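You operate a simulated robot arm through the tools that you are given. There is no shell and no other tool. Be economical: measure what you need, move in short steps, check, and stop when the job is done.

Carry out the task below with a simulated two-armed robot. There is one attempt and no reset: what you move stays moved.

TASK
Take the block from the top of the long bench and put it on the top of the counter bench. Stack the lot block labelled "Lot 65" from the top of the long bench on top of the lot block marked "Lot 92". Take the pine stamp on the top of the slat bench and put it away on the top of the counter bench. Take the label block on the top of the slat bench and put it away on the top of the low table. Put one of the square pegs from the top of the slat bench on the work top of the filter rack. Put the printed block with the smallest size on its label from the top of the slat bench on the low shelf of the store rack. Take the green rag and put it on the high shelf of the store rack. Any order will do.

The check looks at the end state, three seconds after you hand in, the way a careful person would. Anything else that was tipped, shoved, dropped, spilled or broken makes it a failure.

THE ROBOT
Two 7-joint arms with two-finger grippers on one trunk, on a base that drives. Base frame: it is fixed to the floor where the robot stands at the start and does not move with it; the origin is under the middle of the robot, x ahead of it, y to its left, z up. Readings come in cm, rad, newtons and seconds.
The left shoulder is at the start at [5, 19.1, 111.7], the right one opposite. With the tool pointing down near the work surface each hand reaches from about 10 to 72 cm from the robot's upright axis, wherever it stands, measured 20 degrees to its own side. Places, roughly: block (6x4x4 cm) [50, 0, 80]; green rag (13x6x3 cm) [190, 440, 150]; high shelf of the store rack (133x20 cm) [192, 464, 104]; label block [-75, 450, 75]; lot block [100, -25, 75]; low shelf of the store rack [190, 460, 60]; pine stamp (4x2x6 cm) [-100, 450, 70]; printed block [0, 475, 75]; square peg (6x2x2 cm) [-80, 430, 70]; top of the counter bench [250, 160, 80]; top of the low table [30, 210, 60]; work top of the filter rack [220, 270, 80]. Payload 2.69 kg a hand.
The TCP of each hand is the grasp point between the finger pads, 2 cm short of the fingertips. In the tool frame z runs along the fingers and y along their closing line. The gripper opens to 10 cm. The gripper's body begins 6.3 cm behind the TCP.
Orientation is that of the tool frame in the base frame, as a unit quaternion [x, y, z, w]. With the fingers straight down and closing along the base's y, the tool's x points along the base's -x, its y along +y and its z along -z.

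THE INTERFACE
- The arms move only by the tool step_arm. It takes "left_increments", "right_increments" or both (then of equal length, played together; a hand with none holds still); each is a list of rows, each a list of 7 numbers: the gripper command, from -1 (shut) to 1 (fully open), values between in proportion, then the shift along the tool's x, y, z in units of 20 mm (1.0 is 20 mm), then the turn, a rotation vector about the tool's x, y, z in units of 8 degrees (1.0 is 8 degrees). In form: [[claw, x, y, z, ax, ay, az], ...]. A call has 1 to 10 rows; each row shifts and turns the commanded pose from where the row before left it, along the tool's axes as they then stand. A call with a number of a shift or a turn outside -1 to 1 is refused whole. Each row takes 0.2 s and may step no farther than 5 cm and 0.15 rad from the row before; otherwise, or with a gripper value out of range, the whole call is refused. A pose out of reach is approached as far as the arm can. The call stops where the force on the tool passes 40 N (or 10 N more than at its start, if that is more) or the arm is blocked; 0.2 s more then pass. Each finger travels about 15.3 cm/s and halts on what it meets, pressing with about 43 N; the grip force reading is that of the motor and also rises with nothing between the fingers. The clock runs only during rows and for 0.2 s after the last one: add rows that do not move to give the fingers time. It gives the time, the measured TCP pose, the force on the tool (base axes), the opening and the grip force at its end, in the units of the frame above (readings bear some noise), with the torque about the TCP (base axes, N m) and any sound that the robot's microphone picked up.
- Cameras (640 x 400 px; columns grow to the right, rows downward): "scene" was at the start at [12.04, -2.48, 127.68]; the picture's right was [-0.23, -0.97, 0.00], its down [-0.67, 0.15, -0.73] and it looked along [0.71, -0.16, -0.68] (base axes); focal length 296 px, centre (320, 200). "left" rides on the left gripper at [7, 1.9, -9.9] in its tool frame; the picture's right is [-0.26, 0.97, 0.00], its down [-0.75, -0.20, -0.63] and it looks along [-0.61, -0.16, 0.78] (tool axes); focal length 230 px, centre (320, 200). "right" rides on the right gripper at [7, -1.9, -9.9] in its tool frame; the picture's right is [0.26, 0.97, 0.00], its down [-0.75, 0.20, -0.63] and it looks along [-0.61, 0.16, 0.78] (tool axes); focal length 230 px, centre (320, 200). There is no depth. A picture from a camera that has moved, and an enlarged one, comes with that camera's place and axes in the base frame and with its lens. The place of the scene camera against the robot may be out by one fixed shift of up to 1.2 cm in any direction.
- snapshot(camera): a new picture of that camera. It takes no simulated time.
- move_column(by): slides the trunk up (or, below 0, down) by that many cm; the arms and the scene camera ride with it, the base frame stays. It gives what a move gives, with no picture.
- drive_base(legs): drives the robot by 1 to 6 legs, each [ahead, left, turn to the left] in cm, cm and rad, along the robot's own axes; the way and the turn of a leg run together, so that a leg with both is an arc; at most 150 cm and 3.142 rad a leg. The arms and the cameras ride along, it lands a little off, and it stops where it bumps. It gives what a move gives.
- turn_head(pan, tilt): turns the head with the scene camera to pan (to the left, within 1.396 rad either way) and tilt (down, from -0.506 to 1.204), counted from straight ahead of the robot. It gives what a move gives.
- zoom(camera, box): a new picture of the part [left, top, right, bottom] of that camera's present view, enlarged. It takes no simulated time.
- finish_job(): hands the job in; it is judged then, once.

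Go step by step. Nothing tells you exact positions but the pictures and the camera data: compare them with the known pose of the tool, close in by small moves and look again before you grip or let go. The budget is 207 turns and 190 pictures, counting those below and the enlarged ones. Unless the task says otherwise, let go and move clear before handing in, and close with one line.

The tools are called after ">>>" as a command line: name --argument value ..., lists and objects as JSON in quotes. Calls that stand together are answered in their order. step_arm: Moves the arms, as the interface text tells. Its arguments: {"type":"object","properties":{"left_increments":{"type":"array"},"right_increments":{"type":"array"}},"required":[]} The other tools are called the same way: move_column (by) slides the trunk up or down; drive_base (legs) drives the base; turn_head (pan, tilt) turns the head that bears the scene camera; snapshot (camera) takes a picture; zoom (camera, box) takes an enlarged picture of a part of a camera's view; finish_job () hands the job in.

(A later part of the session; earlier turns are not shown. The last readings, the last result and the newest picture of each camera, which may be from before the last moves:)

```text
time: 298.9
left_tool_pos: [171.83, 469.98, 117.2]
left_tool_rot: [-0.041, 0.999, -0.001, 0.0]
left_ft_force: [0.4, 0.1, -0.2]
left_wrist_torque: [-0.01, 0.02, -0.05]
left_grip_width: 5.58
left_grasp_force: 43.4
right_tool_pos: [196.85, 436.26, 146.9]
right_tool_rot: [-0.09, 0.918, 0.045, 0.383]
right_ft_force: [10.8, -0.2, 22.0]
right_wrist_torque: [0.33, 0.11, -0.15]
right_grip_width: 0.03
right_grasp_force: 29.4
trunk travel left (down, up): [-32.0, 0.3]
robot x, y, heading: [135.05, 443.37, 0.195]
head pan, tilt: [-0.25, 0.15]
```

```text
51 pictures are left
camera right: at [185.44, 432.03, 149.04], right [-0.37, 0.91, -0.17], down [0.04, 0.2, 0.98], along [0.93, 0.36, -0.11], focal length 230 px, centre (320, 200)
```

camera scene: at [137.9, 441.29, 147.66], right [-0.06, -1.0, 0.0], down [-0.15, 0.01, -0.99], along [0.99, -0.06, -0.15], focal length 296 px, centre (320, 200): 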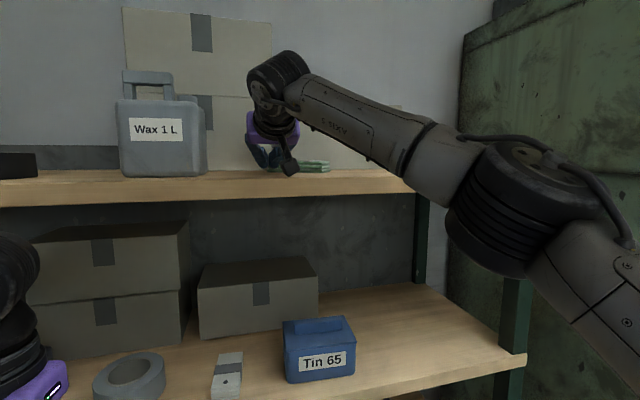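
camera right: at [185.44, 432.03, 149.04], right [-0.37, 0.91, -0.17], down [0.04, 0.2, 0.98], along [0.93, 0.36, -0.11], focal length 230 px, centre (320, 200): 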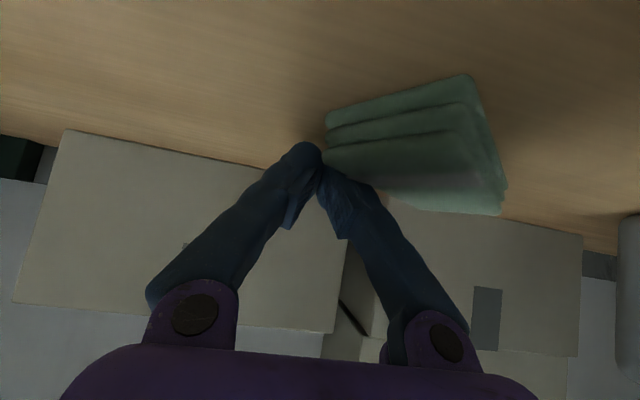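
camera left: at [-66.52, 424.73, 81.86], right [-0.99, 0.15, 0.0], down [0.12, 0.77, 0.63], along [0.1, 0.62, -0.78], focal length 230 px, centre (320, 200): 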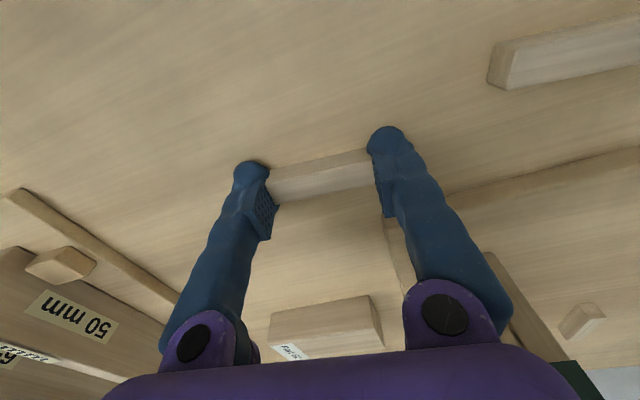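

The rag moved toward me but is still ~37° turned. There's room now, so I push its left end back once more.

>>> step_arm --right_increments '[[-1, -0.62, 0, -0.62, 0, 0, 0], [-1, -0.62, 0, -0.62, 0, 0, 0], [-1, 0.32, 0.89, -0.32, 0, 0, 0], [-1, 0.32, 0.89, -0.32, 0, 0, 0], [-1, 0.32, 0.89, -0.32, 0, 0, 0], [-1, 0.32, 0.89, -0.32, 0, 0, 0], [-1, 0.32, 0.89, -0.32, 0, 0, 0], [-1, 0.32, 0.89, -0.32, 0, 0, 0], [-1, 0.48, 0, 0.48, 0, 0, 0], [-1, 0.48, 0, 0.48, 0, 0, 0]]'

>>> step_arm --right_increments '[[-1, -0.38, 0, 0.38, 0, 0, 0], [-1, -0.38, 0, 0.38, 0, 0, 0], [-1, -0.38, 0, 0.38, 0, 0, 0], [-1, -0.38, 0, 0.38, 0, 0, 0], [-1, -0.38, 0, 0.38, 0, 0, 0], [-1, -0.38, 0, 0.38, 0, 0, 0], [-1, -0.38, 0, 0.38, 0, 0, 0], [-1, -0.38, 0, 0.38, 0, 0, 0], [-1, 0, 0, 0, 0, 0, 0]]'

>>> snapshot --camera "right"

```text
time: 301.1
left_tool_pos: [171.79, 470.04, 117.17]
left_tool_rot: [-0.041, 0.999, 0.0, 0.001]
left_ft_force: [0.0, -0.2, 0.3]
left_wrist_torque: [0.0, 0.0, -0.01]
left_grip_width: 5.59
left_grasp_force: 42.6
right_tool_pos: [189.36, 445.88, 147.92]
right_tool_rot: [-0.091, 0.918, 0.045, 0.383]
right_ft_force: [0.3, 0.1, 0.0]
right_wrist_torque: [0.0, 0.01, -0.02]
right_grip_width: 0.0
right_grasp_force: 29.3
trunk travel left (down, up): [-32.0, 0.3]
robot x, y, heading: [134.99, 443.46, 0.19]
head pan, tilt: [-0.25, 0.15]
```

```text
time: 303.1
left_tool_pos: [171.82, 469.97, 117.2]
left_tool_rot: [-0.041, 0.999, 0.0, 0.001]
left_ft_force: [0.4, 0.6, 0.2]
left_wrist_torque: [-0.01, -0.01, -0.02]
left_grip_width: 5.56
left_grasp_force: 42.6
right_tool_pos: [197.68, 447.38, 148.12]
right_tool_rot: [-0.093, 0.918, 0.047, 0.383]
right_ft_force: [-0.3, 0.1, 0.8]
right_wrist_torque: [0.02, -0.02, 0.0]
right_grip_width: 0.0
right_grasp_force: 29.7
trunk travel left (down, up): [-32.0, 0.3]
robot x, y, heading: [134.82, 443.61, 0.196]
head pan, tilt: [-0.25, 0.15]
```

```text
50 pictures are left
camera right: at [186.36, 443.04, 150.04], right [-0.37, 0.91, -0.17], down [0.04, 0.2, 0.98], along [0.93, 0.36, -0.11], focal length 230 px, centre (320, 200)
```

right: 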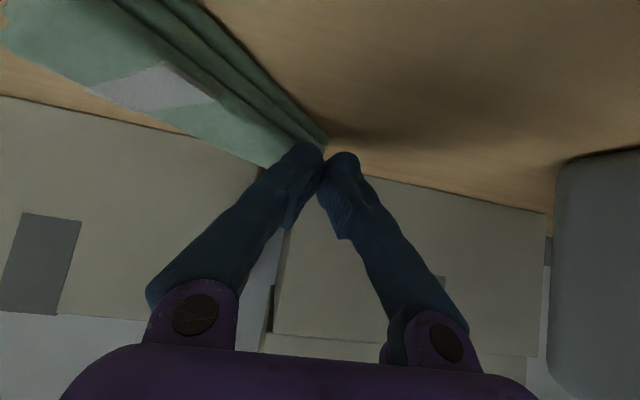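

Turning well (about 36° from straight now). A little more push.

>>> step_arm --right_increments '[[-1, -0.38, 0, 0.38, 0, 0, 0], [-1, -0.38, 0, 0.38, 0, 0, 0], [-1, -0.38, -0.1, 0.38, 0, 0, 0], [-1, 0, 0, 0, 0, 0, 0], [-1, 0.5, 0, -0.5, 0, 0, 0], [-1, -0.6, 0, -0.6, 0, 0, 0], [-1, -0.6, 0, -0.6, 0, 0, 0], [-1, 0.7, 0, -0.7, 0, 0, 0], [-1, 0.7, 0, -0.7, 0, 0.7, 0], [-1, 0.7, 0, -0.7, 0, 0.7, 0]]'

>>> step_arm --right_increments '[[0, 0.5, -0.8, -0.8, 0, 0, 0], [1, 0.5, -0.8, -0.8, 0, 0, 0], [1, 0.3, -0.5, -0.8, 0, 0, 0], [1, 0, 0, 0, 0, 0, 0]]'

>>> snapshot --camera "right"

```text
time: 305.3
left_tool_pos: [171.69, 469.94, 117.25]
left_tool_rot: [-0.041, 0.999, 0.0, 0.001]
left_ft_force: [-0.5, -0.3, -0.2]
left_wrist_torque: [0.01, -0.02, -0.01]
left_grip_width: 5.54
left_grasp_force: 43.6
right_tool_pos: [193.47, 446.6, 151.43]
right_tool_rot: [-0.096, 0.951, 0.036, 0.291]
right_ft_force: [-0.6, 0.1, -0.1]
right_wrist_torque: [-0.03, 0.02, -0.02]
right_grip_width: 0.0
right_grasp_force: 29.2
trunk travel left (down, up): [-32.0, 0.3]
robot x, y, heading: [135.22, 443.24, 0.195]
head pan, tilt: [-0.25, 0.15]
```

```text
time: 306.3
left_tool_pos: [171.76, 470.02, 117.16]
left_tool_rot: [-0.041, 0.999, 0.0, 0.002]
left_ft_force: [-0.6, -0.3, 0.1]
left_wrist_torque: [0.0, 0.02, 0.02]
left_grip_width: 5.56
left_grasp_force: 43.4
right_tool_pos: [189.75, 441.43, 153.95]
right_tool_rot: [-0.095, 0.951, 0.037, 0.291]
right_ft_force: [-0.7, 0.9, 0.2]
right_wrist_torque: [0.02, -0.02, 0.0]
right_grip_width: 10.0
right_grasp_force: 0.0
trunk travel left (down, up): [-32.0, 0.3]
robot x, y, heading: [135.13, 443.62, 0.195]
head pan, tilt: [-0.25, 0.15]
```

```text
49 pictures are left
camera right: at [179.09, 437.12, 158.19], right [-0.41, 0.9, -0.13], down [0.23, 0.24, 0.94], along [0.89, 0.35, -0.3], focal length 230 px, centre (320, 200)
```

right: 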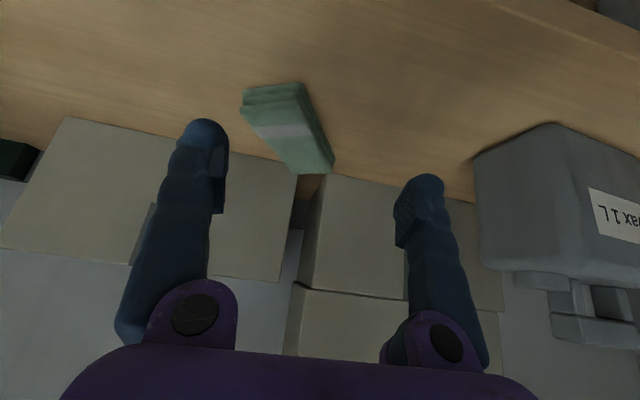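

The rag now points mostly toward me (28° left). I yaw the open hand to match, pitch 45°, and bring it above the rag's near half.

>>> step_arm --right_increments '[[1, 0, 0, 0, -0.485, 0, -0.72], [1, 0, 0, 0, -0.485, 0, -0.72], [1, 0, 0, 0, -0.485, 0, -0.72], [1, 0, 0, 0, -0.485, 0, -0.72], [1, 0, 0, 0, 0, -0.69, 0], [1, 0, 0, 0, 0, -0.69, 0], [1, -0.2, -0.75, 0.82, 0, 0, 0], [1, -0.2, -0.75, 0.82, 0, 0, 0], [1, -0.2, -0.75, 0.82, 0, 0, 0], [1, -0.2, -0.75, 0.82, 0, 0, 0]]'

>>> snapshot --camera "right"

```text
time: 308.5
left_tool_pos: [171.73, 470.03, 117.14]
left_tool_rot: [-0.041, 0.999, 0.0, 0.0]
left_ft_force: [-0.6, -0.3, 0.4]
left_wrist_torque: [0.01, 0.02, 0.01]
left_grip_width: 5.54
left_grasp_force: 43.2
right_tool_pos: [198.39, 440.26, 150.29]
right_tool_rot: [-0.309, 0.869, 0.135, 0.361]
right_ft_force: [0.3, -0.1, -0.3]
right_wrist_torque: [-0.01, 0.02, 0.05]
right_grip_width: 9.99
right_grasp_force: 0.0
trunk travel left (down, up): [-32.0, 0.3]
robot x, y, heading: [134.73, 443.42, 0.189]
head pan, tilt: [-0.25, 0.15]
```

```text
48 pictures are left
camera right: at [190.3, 431.08, 152.45], right [-0.75, 0.63, -0.17], down [-0.06, 0.2, 0.98], along [0.65, 0.75, -0.11], focal length 230 px, centre (320, 200)
```

right: 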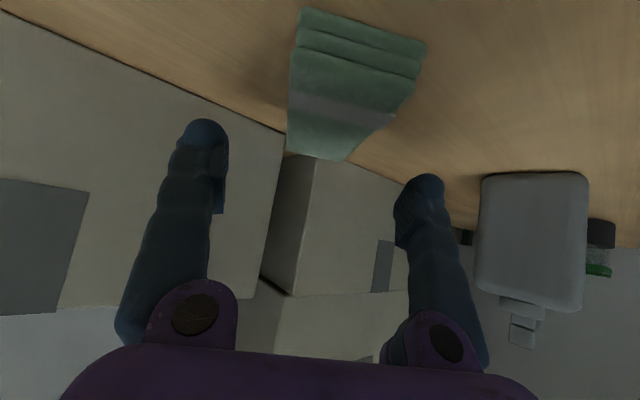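

Well aligned. I lower onto it, close, and lift.

>>> step_arm --right_increments '[[1, 0.5, 0, 0.5, 0, 0, 0], [1, 0.52, 0, 0.52, 0, 0, 0], [0.3, 0, 0, 0, 0, 0, 0], [-0.3, 0, 0, 0, 0, 0, 0], [-1, 0, 0, 0, 0, 0, 0], [-1, 0, 0, 0, 0, 0, 0], [-1, 0, 0, 0, 0, 0, 0]]'

>>> step_arm --right_increments '[[-1, -0.5, 0, -0.5, 0, 0, 0], [-1, -0.6, 0, -0.6, 0, 0, 0], [-1, 0.5, 0.3, -0.5, 0, 0, 0], [-1, 0.5, 0.3, -0.5, 0, 0, 0]]'

>>> snapshot --camera "right"

```text
time: 310.1
left_tool_pos: [171.82, 469.91, 117.2]
left_tool_rot: [-0.04, 0.999, 0.001, 0.001]
left_ft_force: [0.9, 0.0, 0.5]
left_wrist_torque: [0.01, -0.03, 0.01]
left_grip_width: 5.58
left_grasp_force: 43.0
right_tool_pos: [198.34, 440.39, 147.68]
right_tool_rot: [-0.31, 0.869, 0.135, 0.361]
right_ft_force: [-1.1, 0.2, -0.1]
right_wrist_torque: [0.03, -0.05, 0.04]
right_grip_width: 5.47
right_grasp_force: 43.1
trunk travel left (down, up): [-32.0, 0.3]
robot x, y, heading: [134.77, 443.75, 0.19]
head pan, tilt: [-0.25, 0.15]
```

```text
time: 311.1
left_tool_pos: [171.71, 469.85, 117.19]
left_tool_rot: [-0.042, 0.999, 0.0, 0.001]
left_ft_force: [-0.8, 0.5, 0.0]
left_wrist_torque: [-0.03, -0.01, -0.02]
left_grip_width: 5.55
left_grasp_force: 43.0
right_tool_pos: [195.46, 439.39, 150.6]
right_tool_rot: [-0.309, 0.869, 0.135, 0.362]
right_ft_force: [0.6, -0.3, -1.0]
right_wrist_torque: [-0.01, -0.02, 0.02]
right_grip_width: 5.42
right_grasp_force: 42.8
trunk travel left (down, up): [-32.0, 0.3]
robot x, y, heading: [134.97, 443.51, 0.192]
head pan, tilt: [-0.25, 0.15]
```

```text
47 pictures are left
camera right: at [187.33, 430.28, 152.64], right [-0.76, 0.63, -0.17], down [-0.06, 0.2, 0.98], along [0.65, 0.75, -0.11], focal length 230 px, centre (320, 200)
```

right: 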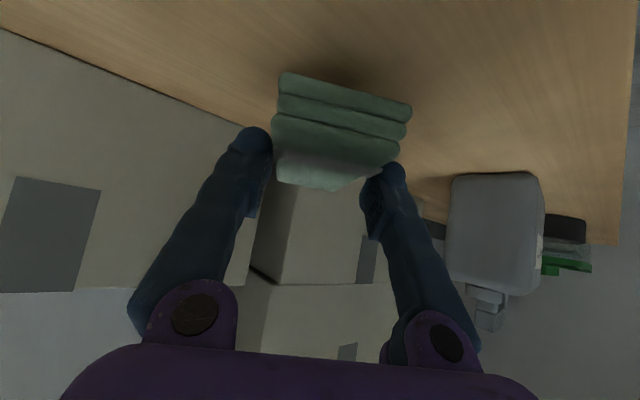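

The rag is held firmly. I back out, lower the trunk, and straighten the hand's yaw.

>>> drive_base --legs '[[-28, 0, 0]]'

>>> move_column --by -22

>>> step_arm --right_increments '[[-1, 0, 0, 0, 0.61, 0, 0.61], [-1, 0, 0, 0, 0.61, 0, 0.61], [-1, 0, 0, 0, 0.61, 0, 0.61], [-1, 0, 0, 0, 0.61, 0, 0.61], [-1, 0.65, -0.6, 0.65, 0, 0, 0], [-1, 0.65, -0.6, 0.65, 0, 0, 0], [-1, 0.65, -0.6, 0.65, 0, 0, 0], [-1, 0.65, -0.6, 0.65, 0, 0, 0], [-1, 0.65, -0.6, 0.65, 0, 0, 0], [-1, 0.65, -0.6, 0.65, 0, 0, 0]]'

>>> turn_head --pan -0.3 --tilt 0.35

>>> snapshot --camera "scene"

```text
time: 313.1
left_tool_pos: [143.13, 464.44, 117.14]
left_tool_rot: [-0.043, 0.999, 0.0, 0.001]
left_ft_force: [-0.4, -0.6, -0.2]
left_wrist_torque: [0.0, 0.04, 0.0]
left_grip_width: 5.56
left_grasp_force: 42.9
right_tool_pos: [166.88, 434.05, 150.54]
right_tool_rot: [-0.31, 0.869, 0.135, 0.361]
right_ft_force: [-0.5, 0.5, -1.2]
right_wrist_torque: [-0.02, 0.05, 0.01]
right_grip_width: 5.46
right_grasp_force: 42.7
trunk travel left (down, up): [-32.0, 0.3]
robot x, y, heading: [106.44, 438.29, 0.196]
head pan, tilt: [-0.25, 0.15]
```

```text
time: 315.4
left_tool_pos: [143.21, 464.54, 95.11]
left_tool_rot: [-0.041, 0.999, 0.0, 0.001]
left_ft_force: [-0.1, 0.2, -0.2]
left_wrist_torque: [0.0, 0.01, 0.01]
left_grip_width: 5.58
left_grasp_force: 42.6
right_tool_pos: [166.89, 434.09, 128.64]
right_tool_rot: [-0.31, 0.869, 0.135, 0.362]
right_ft_force: [0.1, 0.7, -1.1]
right_wrist_torque: [-0.02, 0.02, -0.04]
right_grip_width: 5.44
right_grasp_force: 43.1
trunk travel left (down, up): [-10.0, 22.3]
robot x, y, heading: [106.39, 438.05, 0.191]
head pan, tilt: [-0.25, 0.15]
```

```text
time: 317.6
left_tool_pos: [143.15, 464.43, 95.3]
left_tool_rot: [-0.043, 0.999, 0.001, 0.001]
left_ft_force: [0.4, 0.3, 0.2]
left_wrist_torque: [-0.01, 0.01, -0.03]
left_grip_width: 5.58
left_grasp_force: 42.4
right_tool_pos: [168.47, 426.93, 117.61]
right_tool_rot: [-0.094, 0.919, 0.047, 0.381]
right_ft_force: [0.5, -0.2, -0.5]
right_wrist_torque: [-0.01, 0.04, -0.01]
right_grip_width: 5.45
right_grasp_force: 42.8
trunk travel left (down, up): [-10.0, 22.3]
robot x, y, heading: [106.44, 438.23, 0.195]
head pan, tilt: [-0.25, 0.15]
```

```text
time: 318.4
left_tool_pos: [143.24, 464.46, 95.11]
left_tool_rot: [-0.041, 0.999, 0.0, 0.001]
left_ft_force: [-0.5, -0.4, -0.2]
left_wrist_torque: [0.02, -0.01, 0.02]
left_grip_width: 5.57
left_grasp_force: 43.7
right_tool_pos: [168.49, 426.98, 117.67]
right_tool_rot: [-0.094, 0.919, 0.046, 0.381]
right_ft_force: [-0.4, -0.2, -1.1]
right_wrist_torque: [-0.02, 0.04, 0.01]
right_grip_width: 5.44
right_grasp_force: 43.0
trunk travel left (down, up): [-10.0, 22.3]
robot x, y, heading: [106.08, 438.13, 0.192]
head pan, tilt: [-0.3, 0.351]
```

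```text
46 pictures are left
camera scene: at [119.5, 437.2, 123.76], right [-0.11, -0.99, 0.0], down [-0.34, 0.04, -0.94], along [0.93, -0.1, -0.34], focal length 296 px, centre (320, 200)
```

scene: 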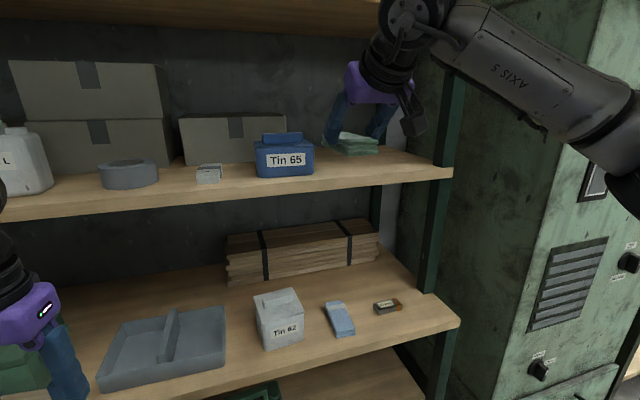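

The space right of Tin 65 on the high shelf is free. I lower the hand a bit, then drive so the rag goes there.

>>> step_arm --right_increments '[[-1, 0.65, 0, 0.65, 0, 0, 0], [-1, 0.65, 0, 0.65, 0, 0, 0], [-1, 0.6, 0, 0.6, 0, 0, 0]]'

>>> drive_base --legs '[[0, -19, 0], [25, 0, 0]]'

>>> snapshot --camera "right"

>>> snapshot --camera "scene"

```text
time: 319.1
left_tool_pos: [143.13, 464.52, 95.08]
left_tool_rot: [-0.042, 0.999, 0.001, 0.001]
left_ft_force: [0.1, 0.0, -0.7]
left_wrist_torque: [-0.03, 0.01, -0.03]
left_grip_width: 5.54
left_grasp_force: 42.8
right_tool_pos: [168.4, 427.07, 112.21]
right_tool_rot: [-0.093, 0.919, 0.046, 0.381]
right_ft_force: [0.5, -0.2, -1.4]
right_wrist_torque: [-0.02, 0.03, -0.02]
right_grip_width: 5.44
right_grasp_force: 43.0
trunk travel left (down, up): [-10.0, 22.3]
robot x, y, heading: [106.25, 437.74, 0.193]
head pan, tilt: [-0.3, 0.351]
```

```text
time: 322.8
left_tool_pos: [170.47, 450.29, 95.15]
left_tool_rot: [-0.042, 0.999, 0.0, -0.001]
left_ft_force: [0.1, 0.2, -1.0]
left_wrist_torque: [0.0, -0.02, -0.04]
left_grip_width: 5.56
left_grasp_force: 43.3
right_tool_pos: [195.78, 412.92, 112.29]
right_tool_rot: [-0.094, 0.919, 0.047, 0.379]
right_ft_force: [0.1, 0.4, -1.5]
right_wrist_torque: [0.0, -0.02, -0.03]
right_grip_width: 5.44
right_grasp_force: 42.4
trunk travel left (down, up): [-10.0, 22.3]
robot x, y, heading: [133.6, 423.9, 0.195]
head pan, tilt: [-0.3, 0.351]
```

```text
45 pictures are left
camera right: at [184.41, 408.5, 114.34], right [-0.38, 0.91, -0.17], down [0.04, 0.2, 0.98], along [0.92, 0.36, -0.12], focal length 230 px, centre (320, 200)
```

right: 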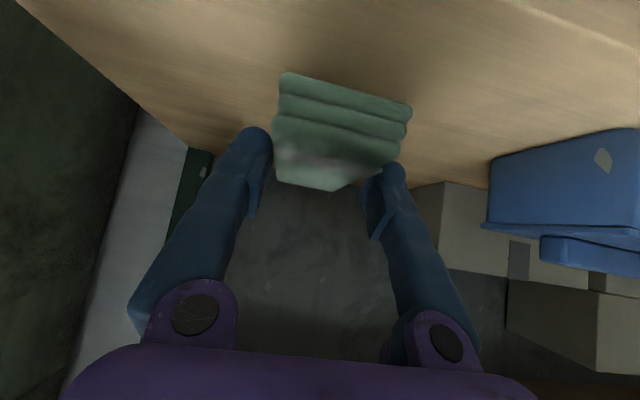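

```text
44 pictures are left
camera scene: at [146.87, 423.07, 123.75], right [-0.1, -0.99, 0.0], down [-0.34, 0.04, -0.94], along [0.93, -0.1, -0.34], focal length 296 px, centre (320, 200)
```

scene: 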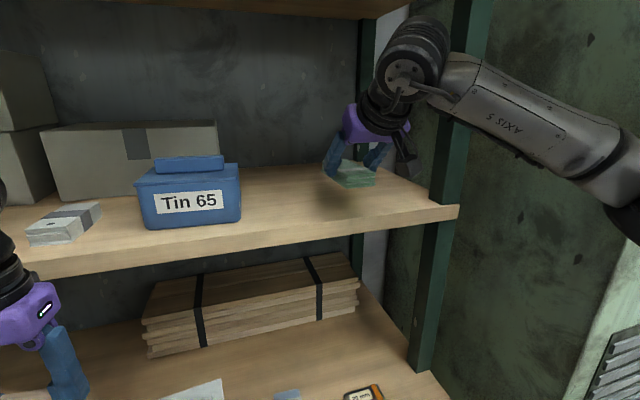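

The rag hovers over the free spot, fully inside the edge. I lower it to contact.

>>> step_arm --right_increments '[[-1, 0.35, 0, 0.55, 0, 0, 0], [-1, 0.45, 0, 0.45, 0, 0, 0], [-1, 0.35, 0, 0.35, 0, 0, 0], [-1, 0.15, 0, 0.15, 0, 0, 0], [-1, 0.1, 0, 0.1, 0, 0, 0], [-1, 0.1, 0, 0.1, 0, 0, 0], [-1, 0.1, 0, 0.1, 0, 0, 0], [-1, 0.1, 0, 0.1, 0, 0, 0]]'

>>> zoom --camera "scene" --box '[270, 110, 470, 235]'

```text
time: 324.6
left_tool_pos: [170.31, 450.38, 95.16]
left_tool_rot: [-0.042, 0.999, 0.0, 0.002]
left_ft_force: [0.2, -0.3, 1.2]
left_wrist_torque: [0.01, 0.01, -0.04]
left_grip_width: 5.55
left_grasp_force: 42.4
right_tool_pos: [195.97, 413.16, 107.53]
right_tool_rot: [-0.093, 0.918, 0.047, 0.384]
right_ft_force: [0.5, -2.0, 15.7]
right_wrist_torque: [-0.49, -0.29, -0.01]
right_grip_width: 5.44
right_grasp_force: 43.0
trunk travel left (down, up): [-10.0, 22.3]
robot x, y, heading: [133.58, 424.09, 0.197]
head pan, tilt: [-0.3, 0.351]
```

```text
3.20 times, centred on (370, 172) of scene
camera zoom: at [146.68, 423.05, 123.81], right [-0.11, -0.99, 0.0], down [-0.34, 0.04, -0.94], along [0.93, -0.1, -0.34], focal length 946 px, centre (160, 288)
```

zoom: 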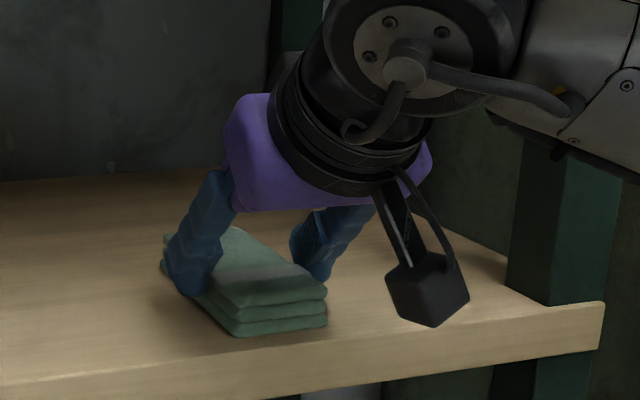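

It rests flat, near the edge; I shift it 2.5 cm deeper, then release and back out.

>>> step_arm --right_increments '[[-1, -0.25, 0, -0.25, 0, 0, 0], [-1, -0.45, 0, 0.45, 0, 0, 0], [-1, -0.45, 0, 0.45, 0, 0, 0], [-1, 0.24, 0, 0.24, 0, 0, 0], [0.3, 0, 0, 0, 0, 0, 0], [0.8, 0, 0, 0, 0, 0, 0], [0.8, 0, 0, 0, 0, 0, 0], [0.8, 0, 0, -0.5, 0, 0, 0], [0.8, 0, 0, -1, 0, 0, 0], [0.8, 0, 0, -1, 0, 0, 0]]'

>>> step_arm --right_increments '[[0.8, 0.5, 0, -0.8, 0, 0, 0], [0.8, 0.7, 0, -0.7, 0, 0, 0], [0.8, 0.7, 0, -0.7, 0, 0, 0], [0.8, 0.7, 0, -0.7, 0, 0, 0], [0.8, 0.7, 0, -0.7, 0, 0, 0]]'

>>> drive_base --legs '[[-30, 0, 0]]'

>>> snapshot --camera "scene"

```text
time: 326.8
left_tool_pos: [170.39, 450.43, 95.13]
left_tool_rot: [-0.042, 0.999, 0.0, 0.001]
left_ft_force: [-0.3, -0.7, 0.3]
left_wrist_torque: [0.0, 0.0, 0.02]
left_grip_width: 5.58
left_grasp_force: 42.7
right_tool_pos: [194.88, 412.76, 110.83]
right_tool_rot: [-0.095, 0.919, 0.047, 0.38]
right_ft_force: [0.4, -0.7, 0.0]
right_wrist_torque: [-0.05, 0.0, -0.01]
right_grip_width: 9.02
right_grasp_force: 0.1
trunk travel left (down, up): [-10.0, 22.3]
robot x, y, heading: [133.32, 424.21, 0.194]
head pan, tilt: [-0.3, 0.351]
```

```text
time: 328.0
left_tool_pos: [170.35, 450.34, 95.15]
left_tool_rot: [-0.042, 0.999, 0.001, 0.0]
left_ft_force: [-0.3, -0.6, -0.4]
left_wrist_torque: [-0.02, 0.0, -0.01]
left_grip_width: 5.58
left_grasp_force: 43.0
right_tool_pos: [185.53, 410.73, 111.3]
right_tool_rot: [-0.093, 0.919, 0.045, 0.381]
right_ft_force: [0.3, 0.5, 0.4]
right_wrist_torque: [-0.03, 0.03, 0.02]
right_grip_width: 9.0
right_grasp_force: 0.0
trunk travel left (down, up): [-10.0, 22.3]
robot x, y, heading: [134.0, 423.88, 0.192]
head pan, tilt: [-0.3, 0.351]
```

```text
time: 330.1
left_tool_pos: [140.98, 444.51, 95.23]
left_tool_rot: [-0.041, 0.999, 0.0, 0.001]
left_ft_force: [-0.5, -0.7, 0.1]
left_wrist_torque: [-0.02, -0.02, 0.01]
left_grip_width: 5.56
left_grasp_force: 43.1
right_tool_pos: [155.77, 404.94, 111.26]
right_tool_rot: [-0.093, 0.919, 0.046, 0.38]
right_ft_force: [-0.6, -0.4, 0.2]
right_wrist_torque: [0.0, -0.02, -0.01]
right_grip_width: 9.01
right_grasp_force: 0.0
trunk travel left (down, up): [-10.0, 22.3]
robot x, y, heading: [103.71, 417.97, 0.198]
head pan, tilt: [-0.3, 0.351]
```

```text
42 pictures are left
camera scene: at [117.12, 417.2, 123.77], right [-0.11, -0.99, 0.0], down [-0.34, 0.04, -0.94], along [0.93, -0.1, -0.34], focal length 296 px, centre (320, 200)
```

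scene: 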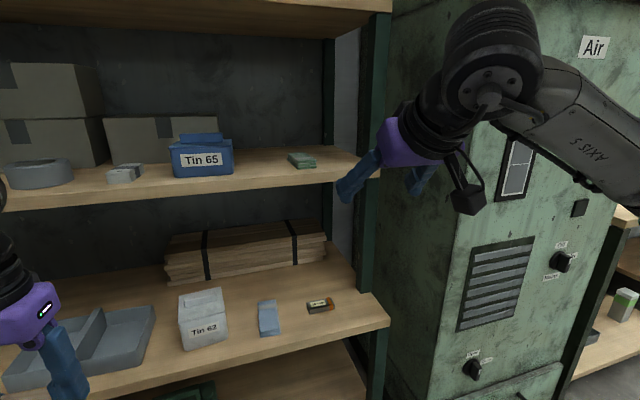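

Rag and printed block are placed. Now I slide south past the cabinet to the filter rack to place the peg with the left hand.

>>> move_column --by 10

>>> drive_base --legs '[[0, -90, 0], [0, -75, 0]]'

>>> turn_head --pan 0.0 --tilt 0.55

>>> snapshot --camera "scene"

```text
time: 331.4
left_tool_pos: [140.84, 444.52, 105.02]
left_tool_rot: [-0.041, 0.999, 0.001, 0.0]
left_ft_force: [-0.7, 0.7, -0.8]
left_wrist_torque: [-0.01, -0.01, 0.01]
left_grip_width: 5.59
left_grasp_force: 42.6
right_tool_pos: [155.83, 404.8, 121.22]
right_tool_rot: [-0.093, 0.919, 0.046, 0.381]
right_ft_force: [1.0, 1.0, -0.3]
right_wrist_torque: [-0.01, 0.01, 0.02]
right_grip_width: 9.02
right_grasp_force: 0.0
trunk travel left (down, up): [-20.0, 12.3]
robot x, y, heading: [104.08, 417.87, 0.19]
head pan, tilt: [-0.3, 0.351]
```

```text
time: 346.0
left_tool_pos: [170.39, 284.35, 105.13]
left_tool_rot: [-0.025, 1.0, 0.0, 0.002]
left_ft_force: [0.8, 0.4, -0.4]
left_wrist_torque: [0.01, -0.01, -0.03]
left_grip_width: 5.59
left_grasp_force: 42.5
right_tool_pos: [184.03, 244.49, 121.28]
right_tool_rot: [-0.079, 0.92, 0.04, 0.381]
right_ft_force: [0.4, 0.5, -0.8]
right_wrist_torque: [-0.01, 0.03, 0.01]
right_grip_width: 9.0
right_grasp_force: 0.1
trunk travel left (down, up): [-20.0, 12.3]
robot x, y, heading: [132.59, 259.29, 0.16]
head pan, tilt: [-0.3, 0.351]
```

```text
time: 346.8
left_tool_pos: [170.32, 284.54, 105.2]
left_tool_rot: [-0.026, 1.0, 0.0, 0.001]
left_ft_force: [0.1, 0.2, 0.3]
left_wrist_torque: [0.03, 0.02, 0.01]
left_grip_width: 5.55
left_grasp_force: 43.2
right_tool_pos: [183.97, 244.38, 121.29]
right_tool_rot: [-0.078, 0.92, 0.04, 0.381]
right_ft_force: [-0.7, 0.7, 0.1]
right_wrist_torque: [0.02, -0.02, 0.02]
right_grip_width: 9.01
right_grasp_force: 0.1
trunk travel left (down, up): [-20.0, 12.3]
robot x, y, heading: [132.57, 259.09, 0.163]
head pan, tilt: [0.0, 0.55]
```

```text
41 pictures are left
camera scene: at [145.43, 260.7, 131.94], right [0.16, -0.99, 0.0], down [-0.52, -0.08, -0.85], along [0.84, 0.14, -0.52], focal length 296 px, centre (320, 200)
```

scene: 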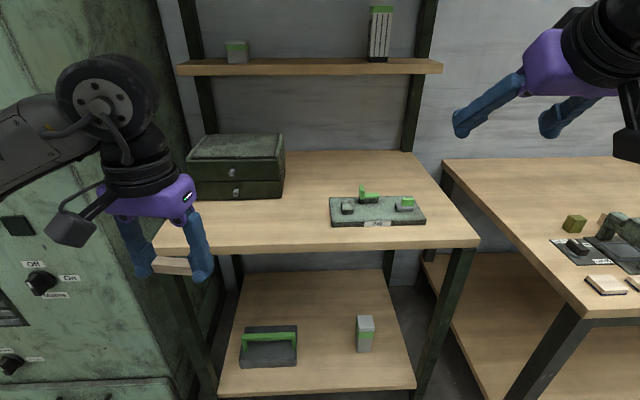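

The work top has free space at the front left. I shift a bit right (away from the cabinet) and drive in.

>>> drive_base --legs '[[0, -6, 0.03], [31, 0, 0]]'

>>> snapshot --camera "left"

```text
time: 349.6
left_tool_pos: [200.3, 285.55, 105.06]
left_tool_rot: [-0.044, 0.999, 0.0, 0.0]
left_ft_force: [-0.1, 0.3, -1.4]
left_wrist_torque: [0.05, 0.06, -0.03]
left_grip_width: 5.58
left_grasp_force: 43.2
right_tool_pos: [215.12, 246.04, 121.3]
right_tool_rot: [-0.096, 0.919, 0.046, 0.38]
right_ft_force: [0.4, -0.1, -0.7]
right_wrist_torque: [-0.04, 0.02, 0.05]
right_grip_width: 9.01
right_grasp_force: 0.0
trunk travel left (down, up): [-20.0, 12.3]
robot x, y, heading: [163.48, 258.95, 0.199]
head pan, tilt: [0.0, 0.55]
```

```text
40 pictures are left
camera left: at [193.11, 287.01, 115.03], right [0.17, 0.98, 0.0], down [0.76, -0.14, 0.63], along [0.62, -0.11, -0.78], focal length 230 px, centre (320, 200)
```

left: 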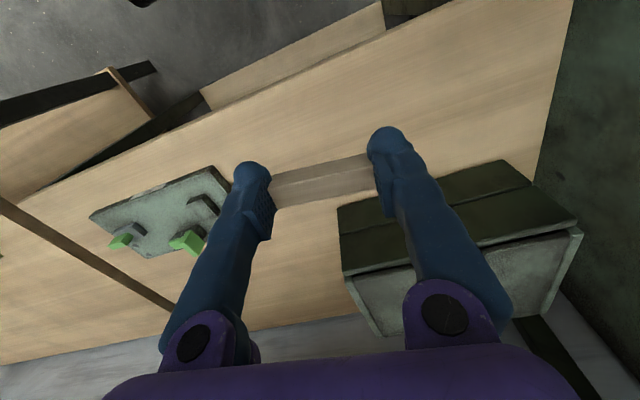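

Directly below is clear work top. I go 3 cm deeper and lower.

>>> step_arm --left_increments '[[-1, -0.75, 0, 0.9, 0, 0, 0], [-1, -0.75, 0, 0.9, 0, 0, 0], [-1, 0, 0, 1, 0, 0, 0], [-1, 0, 0, 1, 0, 0, 0], [-1, 0, 0, 1, 0, 0, 0], [-1, 0, 0, 1, 0, 0, 0], [-1, 0, 0, 1, 0, 0, 0], [-1, 0, 0, 1, 0, 0, 0], [-1, 0, 0, 1, 0, 0, 0], [-1, 0, 0, 0.5, 0, 0, 0]]'

>>> step_arm --left_increments '[[-1, 0, 0, 0.25, 0, 0, 0], [-1, 0, 0, 0.2, 0, 0, 0], [-1, 0, 0, 0.2, 0, 0, 0], [-1, 0, 0, 0.2, 0, 0, 0], [-1, 0, 0, 0.2, 0, 0, 0], [-1, 0, 0, 0.2, 0, 0, 0], [-1, 0, 0, 0.2, 0, 0, 0], [-1, 0, 0, 0.2, 0, 0, 0], [-1, 0, 0, 0.2, 0, 0, 0], [-1, 0, 0, 0.2, 0, 0, 0]]'

>>> snapshot --camera "left"

```text
time: 351.9
left_tool_pos: [203.18, 285.9, 86.96]
left_tool_rot: [-0.043, 0.999, 0.001, 0.003]
left_ft_force: [-2.0, 3.8, 17.7]
left_wrist_torque: [-0.11, 0.13, -0.22]
left_grip_width: 5.54
left_grasp_force: 42.6
right_tool_pos: [214.97, 246.07, 121.51]
right_tool_rot: [-0.096, 0.918, 0.048, 0.382]
right_ft_force: [0.0, -0.5, 0.2]
right_wrist_torque: [-0.02, -0.01, 0.01]
right_grip_width: 9.01
right_grasp_force: 0.0
trunk travel left (down, up): [-20.0, 12.3]
robot x, y, heading: [163.22, 258.82, 0.197]
head pan, tilt: [0.0, 0.55]
```

```text
time: 352.2
left_tool_pos: [203.26, 286.02, 86.99]
left_tool_rot: [-0.043, 0.999, 0.001, 0.006]
left_ft_force: [-8.7, 1.4, 19.3]
left_wrist_torque: [0.06, 0.38, -0.01]
left_grip_width: 5.58
left_grasp_force: 43.3
right_tool_pos: [215.06, 245.99, 121.35]
right_tool_rot: [-0.095, 0.918, 0.047, 0.382]
right_ft_force: [0.1, -0.3, -0.1]
right_wrist_torque: [-0.01, -0.02, 0.0]
right_grip_width: 9.03
right_grasp_force: 0.0
trunk travel left (down, up): [-20.0, 12.3]
robot x, y, heading: [163.03, 258.96, 0.192]
head pan, tilt: [0.0, 0.55]
stopped in row 1 (left hand): the force on the tool passed its limit at 45 N (the readings are from after the stop); the commanded pose is now the measured one
```

```text
39 pictures are left
camera left: at [196.09, 287.31, 96.8], right [0.17, 0.98, 0.0], down [0.76, -0.14, 0.64], along [0.63, -0.11, -0.77], focal length 230 px, centre (320, 200)
```

left: 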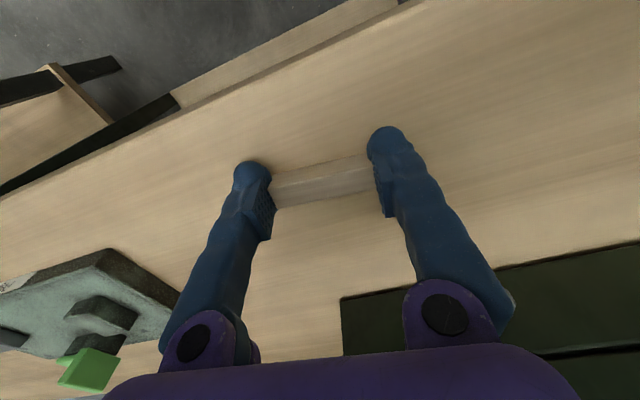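

Contact with the work top (z≈84.6). I release the peg and rise.

>>> step_arm --left_increments '[[0.2, 0, 0, 0, 0, 0, 0], [0.6, 0, 0, 0, 0, 0, 0], [0.6, 0, 0, 0, 0, 0, 0], [0.6, 0, 0, -0.5, 0, 0, 0], [0.6, 0, 0, -1, 0, 0, 0], [0.6, 0, 0, -1, 0, 0, 0], [0.6, 0, 0, -1, 0, 0, 0], [0.6, 0, 0, -1, 0, 0, 0], [0.6, 0, 0, -1, 0, 0, 0], [0.6, 0, 0, -1, 0, 0, 0]]'

>>> step_arm --left_increments '[[0.8, 0, 0, -1, 0, 0, 0], [0.8, 0, 0, -1, 0, 0, 0], [0.8, 0, 0, -1, 0, 0, 0], [0.8, 0, 0, -0.5, 0, 0, 0]]'

>>> snapshot --camera "left"

```text
time: 354.4
left_tool_pos: [203.43, 285.83, 99.85]
left_tool_rot: [-0.044, 0.999, 0.0, 0.004]
left_ft_force: [0.4, -1.5, 0.1]
left_wrist_torque: [0.03, 0.02, 0.01]
left_grip_width: 7.99
left_grasp_force: 0.0
right_tool_pos: [215.2, 245.94, 121.36]
right_tool_rot: [-0.095, 0.918, 0.047, 0.381]
right_ft_force: [0.6, 0.0, 0.5]
right_wrist_torque: [0.02, -0.01, -0.01]
right_grip_width: 8.98
right_grasp_force: 0.2
trunk travel left (down, up): [-20.0, 12.3]
robot x, y, heading: [163.29, 258.95, 0.193]
head pan, tilt: [0.0, 0.55]
```

```text
time: 355.4
left_tool_pos: [203.47, 285.76, 106.79]
left_tool_rot: [-0.043, 0.999, 0.0, 0.004]
left_ft_force: [-0.5, -0.8, 0.2]
left_wrist_torque: [0.03, -0.04, 0.0]
left_grip_width: 8.99
left_grasp_force: 0.2
right_tool_pos: [215.21, 246.09, 121.36]
right_tool_rot: [-0.096, 0.919, 0.047, 0.381]
right_ft_force: [0.3, 0.3, -0.4]
right_wrist_torque: [0.01, -0.01, -0.01]
right_grip_width: 9.0
right_grasp_force: 0.1
trunk travel left (down, up): [-20.0, 12.3]
robot x, y, heading: [163.2, 259.03, 0.199]
head pan, tilt: [0.0, 0.55]
```

```text
38 pictures are left
camera left: at [196.16, 287.23, 116.65], right [0.17, 0.98, 0.0], down [0.76, -0.13, 0.64], along [0.63, -0.11, -0.77], focal length 230 px, centre (320, 200)
```

left: 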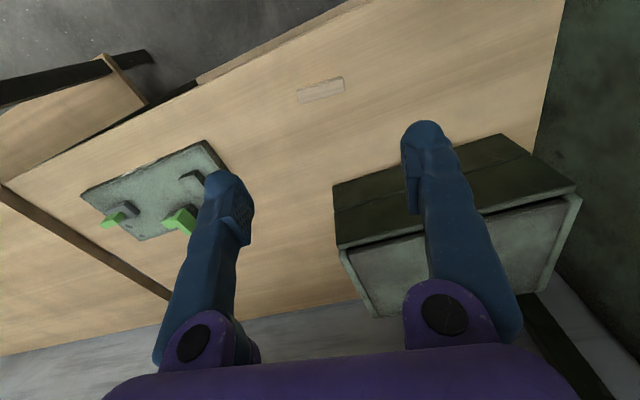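

Peg placed on the work top. Now back to the slat bench for the label block and stamp; I level the right hand on the way.

>>> drive_base --legs '[[-36, 0, 0], [0, 95, 0], [0, 0, 2.37], [80, 32, 0], [64, 26, 0]]'

>>> step_arm --right_increments '[[1, 0, 0, 0, 0, 0.94, 0], [1, 0, 0, 0, 0, 0.94, 0], [1, 0, 0, 0, 0, 0.94, 0], [1, 0, 0, 0, 0, 0.94, 0], [1, 0, 0, 0, 0, 0.94, 0], [1, 0, 0, 0, 0, 0.92, 0], [1, 0, 0, 0, 0, 0, 0]]'

>>> turn_head --pan -0.6 --tilt 0.7

>>> snapshot --camera "scene"

```text
time: 379.4
left_tool_pos: [-85.98, 398.48, 106.75]
left_tool_rot: [0.93, -0.367, -0.004, -0.002]
left_ft_force: [0.1, -0.6, 0.0]
left_wrist_torque: [0.0, -0.01, 0.03]
left_grip_width: 8.98
left_grasp_force: 0.0
right_tool_pos: [-64.38, 433.84, 121.22]
right_tool_rot: [0.878, -0.288, -0.366, -0.112]
right_ft_force: [-0.4, -0.4, -0.4]
right_wrist_torque: [0.0, 0.0, 0.0]
right_grip_width: 9.02
right_grasp_force: 0.0
trunk travel left (down, up): [-20.0, 12.3]
robot x, y, heading: [-39.16, 386.64, 2.499]
head pan, tilt: [0.0, 0.55]
```

```text
time: 381.0
left_tool_pos: [-85.97, 398.43, 106.83]
left_tool_rot: [0.93, -0.367, -0.004, -0.001]
left_ft_force: [-0.8, -0.3, -1.2]
left_wrist_torque: [0.02, 0.02, 0.01]
left_grip_width: 8.97
left_grasp_force: 0.0
right_tool_pos: [-64.33, 433.93, 121.33]
right_tool_rot: [0.952, -0.307, -0.003, 0.007]
right_ft_force: [-0.5, -0.1, 0.1]
right_wrist_torque: [-0.02, -0.03, 0.0]
right_grip_width: 10.0
right_grasp_force: 0.1
trunk travel left (down, up): [-20.0, 12.3]
robot x, y, heading: [-39.29, 386.45, 2.496]
head pan, tilt: [0.0, 0.55]
```

```text
time: 382.0
left_tool_pos: [-86.05, 398.4, 106.74]
left_tool_rot: [0.93, -0.367, -0.003, -0.001]
left_ft_force: [0.2, -0.4, -0.1]
left_wrist_torque: [0.03, 0.01, -0.01]
left_grip_width: 8.98
left_grasp_force: 0.1
right_tool_pos: [-64.3, 433.89, 121.3]
right_tool_rot: [0.951, -0.309, -0.003, 0.006]
right_ft_force: [0.8, -0.6, 0.1]
right_wrist_torque: [0.01, 0.01, -0.01]
right_grip_width: 9.99
right_grasp_force: 0.1
trunk travel left (down, up): [-20.0, 12.3]
robot x, y, heading: [-39.31, 386.7, 2.496]
head pan, tilt: [-0.6, 0.7]
```

```text
37 pictures are left
camera scene: at [-45.35, 396.39, 130.62], right [0.95, 0.32, 0.0], down [0.21, -0.61, -0.77], along [-0.25, 0.72, -0.64], focal length 296 px, centre (320, 200)
```

scene: 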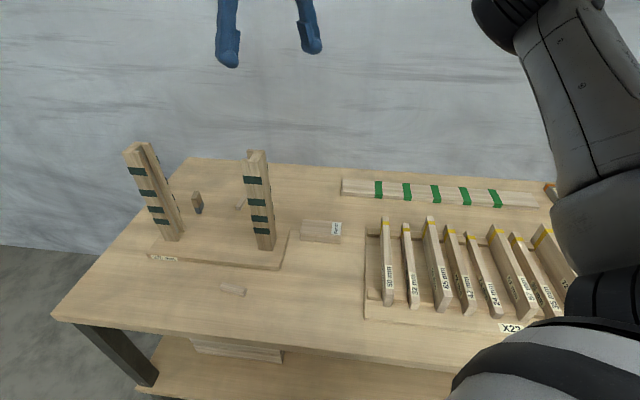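

The label block is at about [−63.3, 450]. I yaw the right hand 48° so it closes across the block's depth and move over it.

>>> step_arm --right_increments '[[1, 0, 0, 0, 0, 0, -0.866], [1, 0, 0, 0, 0, 0, -0.866], [1, 0, 0, 0, 0, 0, -0.866], [1, 0, 0, 0, 0, 0, -0.866], [1, 0, 0, 0, 0, 0, -0.866], [1, 0, 0, 0, 0, 0, -0.866], [1, 0, 0, 0, 0, 0, -0.866], [1, 0, 0, 1, 0, 0, 0], [1, 0, 0, 1, 0, 0, 0], [1, 0, 0, 1, 0, 0, 0]]'

>>> step_arm --right_increments '[[1, 0.28, -0.97, 0.5, 0, 0, 0], [1, 0.28, -0.97, 0.5, 0, 0, 0], [1, 0.28, -0.97, 0.5, 0, 0, 0], [1, 0.28, -0.97, 0.5, 0, 0, 0], [1, 0.28, -0.97, 0.5, 0, 0, 0], [1, 0.28, -0.97, 0.5, 0, 0, 0], [1, 0.28, -0.97, 0.5, 0, 0, 0], [1, 0.28, -0.97, 0.5, 0, 0, 0]]'

>>> snapshot --camera "right"

```text
time: 384.2
left_tool_pos: [-86.03, 398.43, 106.81]
left_tool_rot: [0.93, -0.367, -0.004, -0.001]
left_ft_force: [0.0, 0.3, 0.4]
left_wrist_torque: [0.01, 0.03, -0.03]
left_grip_width: 9.01
left_grasp_force: 0.0
right_tool_pos: [-63.85, 431.85, 114.48]
right_tool_rot: [0.994, 0.11, -0.005, 0.005]
right_ft_force: [0.1, -1.0, -0.8]
right_wrist_torque: [-0.02, 0.0, 0.0]
right_grip_width: 10.01
right_grasp_force: 0.2
right hand out of reach, approached as far as the arm can: row 7
trunk travel left (down, up): [-20.0, 12.3]
robot x, y, heading: [-39.42, 386.26, 2.499]
head pan, tilt: [-0.6, 0.7]
```

```text
time: 386.0
left_tool_pos: [-85.96, 398.47, 106.83]
left_tool_rot: [0.93, -0.367, -0.004, -0.001]
left_ft_force: [0.1, -0.5, 0.2]
left_wrist_torque: [0.0, 0.01, -0.03]
left_grip_width: 9.01
left_grasp_force: 0.2
right_tool_pos: [-61.1, 435.07, 107.68]
right_tool_rot: [0.994, 0.107, -0.006, 0.004]
right_ft_force: [0.5, 0.2, 0.1]
right_wrist_torque: [0.03, -0.04, -0.02]
right_grip_width: 10.02
right_grasp_force: 0.1
right hand out of reach, approached as far as the arm can: row 2, 3, 4, 5, 6, 7, 8
trunk travel left (down, up): [-20.0, 12.3]
robot x, y, heading: [-39.28, 386.57, 2.501]
head pan, tilt: [-0.6, 0.7]
```

```text
36 pictures are left
camera right: at [-54.63, 438.33, 117.56], right [0.46, -0.89, 0.0], down [-0.68, -0.35, 0.64], along [-0.57, -0.3, -0.77], focal length 230 px, centre (320, 200)
```

right: 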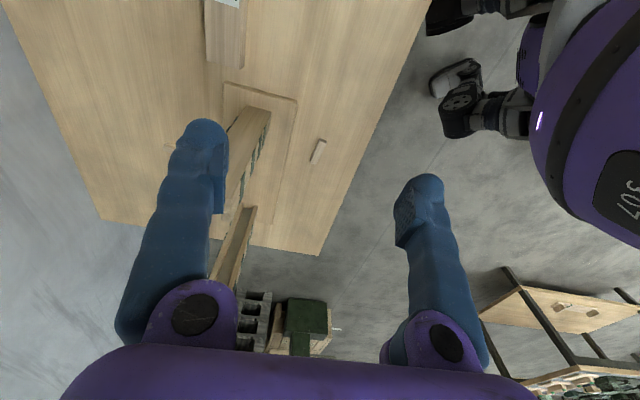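

That yaw direction is at the wrist's limit. I try the opposite half-turn (the grip is symmetric), rotating the hand clockwise.

>>> step_arm --right_increments '[[1, 0, 0, 0, 0, 0, 1], [1, 0, 0, 0, 0, 0, 1], [1, 0, 0, 0, 0, 0, 1], [1, 0, 0, 0, 0, 0, 1], [1, 0, 0, 0, 0, 0, 1], [1, 0, 0, 0, 0, 0, 1], [1, 0, 0, 0, 0, 0, 1], [1, 0, 0, 0, 0, 0, 1], [1, 0, 0, 0, 0, 0, 1], [1, 0, 0, 0, 0, 0, 1]]'

>>> step_arm --right_increments '[[1, 0, 0, 0, 0, 0, 1], [1, 0, 0, 0, 0, 0, 1], [1, 0, 0, 0, 0, 0, 1], [1, 0, 0, 0, 0, 0, 1], [1, 0, 0, 0, 0, 0, 1], [1, 0, 0, 0, 0, 0, 1], [1, 0, 0, 0, 0, 0, 1], [1, 0, 0, 0, 0, 0, 1], [1, 0, 0, 0, 0, 0, 1], [1, 0, 0, 0, 0, 0, 1]]'

>>> step_arm --right_increments '[[1, 0, 0, 0, 0, 0, 1], [1, 0, 0, 0, 0, 0, 1], [1, 0, 0, 0, 0, 0, 0.5], [1, 0, 0, 0, 0, 0, 0], [1, 0, 0, 0, 0, 0, 0]]'

```text
time: 388.2
left_tool_pos: [-85.95, 398.44, 106.81]
left_tool_rot: [0.93, -0.368, -0.004, -0.001]
left_ft_force: [0.3, -0.6, -0.5]
left_wrist_torque: [0.0, -0.03, 0.0]
left_grip_width: 9.02
left_grasp_force: 0.1
right_tool_pos: [-61.16, 434.68, 107.98]
right_tool_rot: [0.832, -0.555, -0.001, 0.006]
right_ft_force: [0.4, 0.1, 0.5]
right_wrist_torque: [-0.01, 0.03, -0.01]
right_grip_width: 10.01
right_grasp_force: 0.1
trunk travel left (down, up): [-20.0, 12.3]
robot x, y, heading: [-39.44, 386.6, 2.5]
head pan, tilt: [-0.6, 0.7]
```

```text
time: 390.4
left_tool_pos: [-86.0, 398.38, 106.88]
left_tool_rot: [0.93, -0.367, -0.004, -0.001]
left_ft_force: [0.6, -0.4, 0.9]
left_wrist_torque: [0.01, 0.0, 0.01]
left_grip_width: 9.02
left_grasp_force: 0.0
right_tool_pos: [-61.1, 434.76, 107.88]
right_tool_rot: [-0.279, 0.96, -0.003, -0.005]
right_ft_force: [-0.5, 0.1, -0.1]
right_wrist_torque: [0.01, 0.01, -0.01]
right_grip_width: 9.99
right_grasp_force: 0.1
trunk travel left (down, up): [-20.0, 12.3]
robot x, y, heading: [-39.37, 386.14, 2.498]
head pan, tilt: [-0.6, 0.7]
```

```text
time: 391.6
left_tool_pos: [-85.86, 398.42, 106.8]
left_tool_rot: [0.93, -0.368, -0.003, -0.002]
left_ft_force: [0.1, -0.5, -0.4]
left_wrist_torque: [0.0, 0.01, 0.0]
left_grip_width: 9.0
left_grasp_force: 0.1
right_tool_pos: [-61.13, 434.72, 107.97]
right_tool_rot: [-0.109, 0.994, -0.005, -0.006]
right_ft_force: [-0.3, 1.1, -0.1]
right_wrist_torque: [0.03, -0.01, 0.0]
right_grip_width: 10.0
right_grasp_force: 0.1
trunk travel left (down, up): [-20.0, 12.3]
robot x, y, heading: [-39.09, 386.81, 2.498]
head pan, tilt: [-0.6, 0.7]
```

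That works freely. Now I move over the label block and lower partway.

>>> step_arm --right_increments '[[1, -0.07, 0.96, 0.6, 0, 0, 0], [1, -0.07, 0.96, 0.6, 0, 0, 0], [1, -0.07, 0.96, 0.6, 0, 0, 0], [1, -0.07, 0.96, 0.6, 0, 0, 0], [1, -0.07, 0.96, 0.6, 0, 0, 0], [1, -0.07, 0.96, 0.9, 0, 0, 0], [1, -0.07, 0.96, 0.9, 0, 0, 0], [1, -0.07, 0.96, 0.9, 0, 0, 0], [1, 0, 0, 0, 0, 0, 0]]'

>>> snapshot --camera "right"

```text
time: 393.6
left_tool_pos: [-85.95, 398.44, 106.85]
left_tool_rot: [0.93, -0.368, -0.004, -0.001]
left_ft_force: [0.8, 0.1, 0.7]
left_wrist_torque: [-0.04, -0.01, 0.01]
left_grip_width: 9.01
left_grasp_force: 0.0
right_tool_pos: [-63.59, 449.73, 96.48]
right_tool_rot: [-0.11, 0.994, -0.005, -0.005]
right_ft_force: [-0.1, 0.0, 1.1]
right_wrist_torque: [0.01, -0.02, -0.02]
right_grip_width: 10.0
right_grasp_force: 0.1
trunk travel left (down, up): [-20.0, 12.3]
robot x, y, heading: [-39.51, 386.51, 2.502]
head pan, tilt: [-0.6, 0.7]
```

```text
35 pictures are left
camera right: at [-69.93, 446.42, 106.49], right [-0.46, 0.89, 0.0], down [0.69, 0.36, 0.62], along [0.55, 0.28, -0.78], focal length 230 px, centre (320, 200)
```

right: 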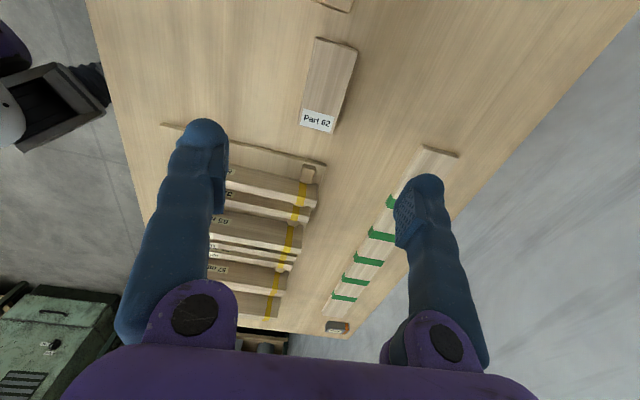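

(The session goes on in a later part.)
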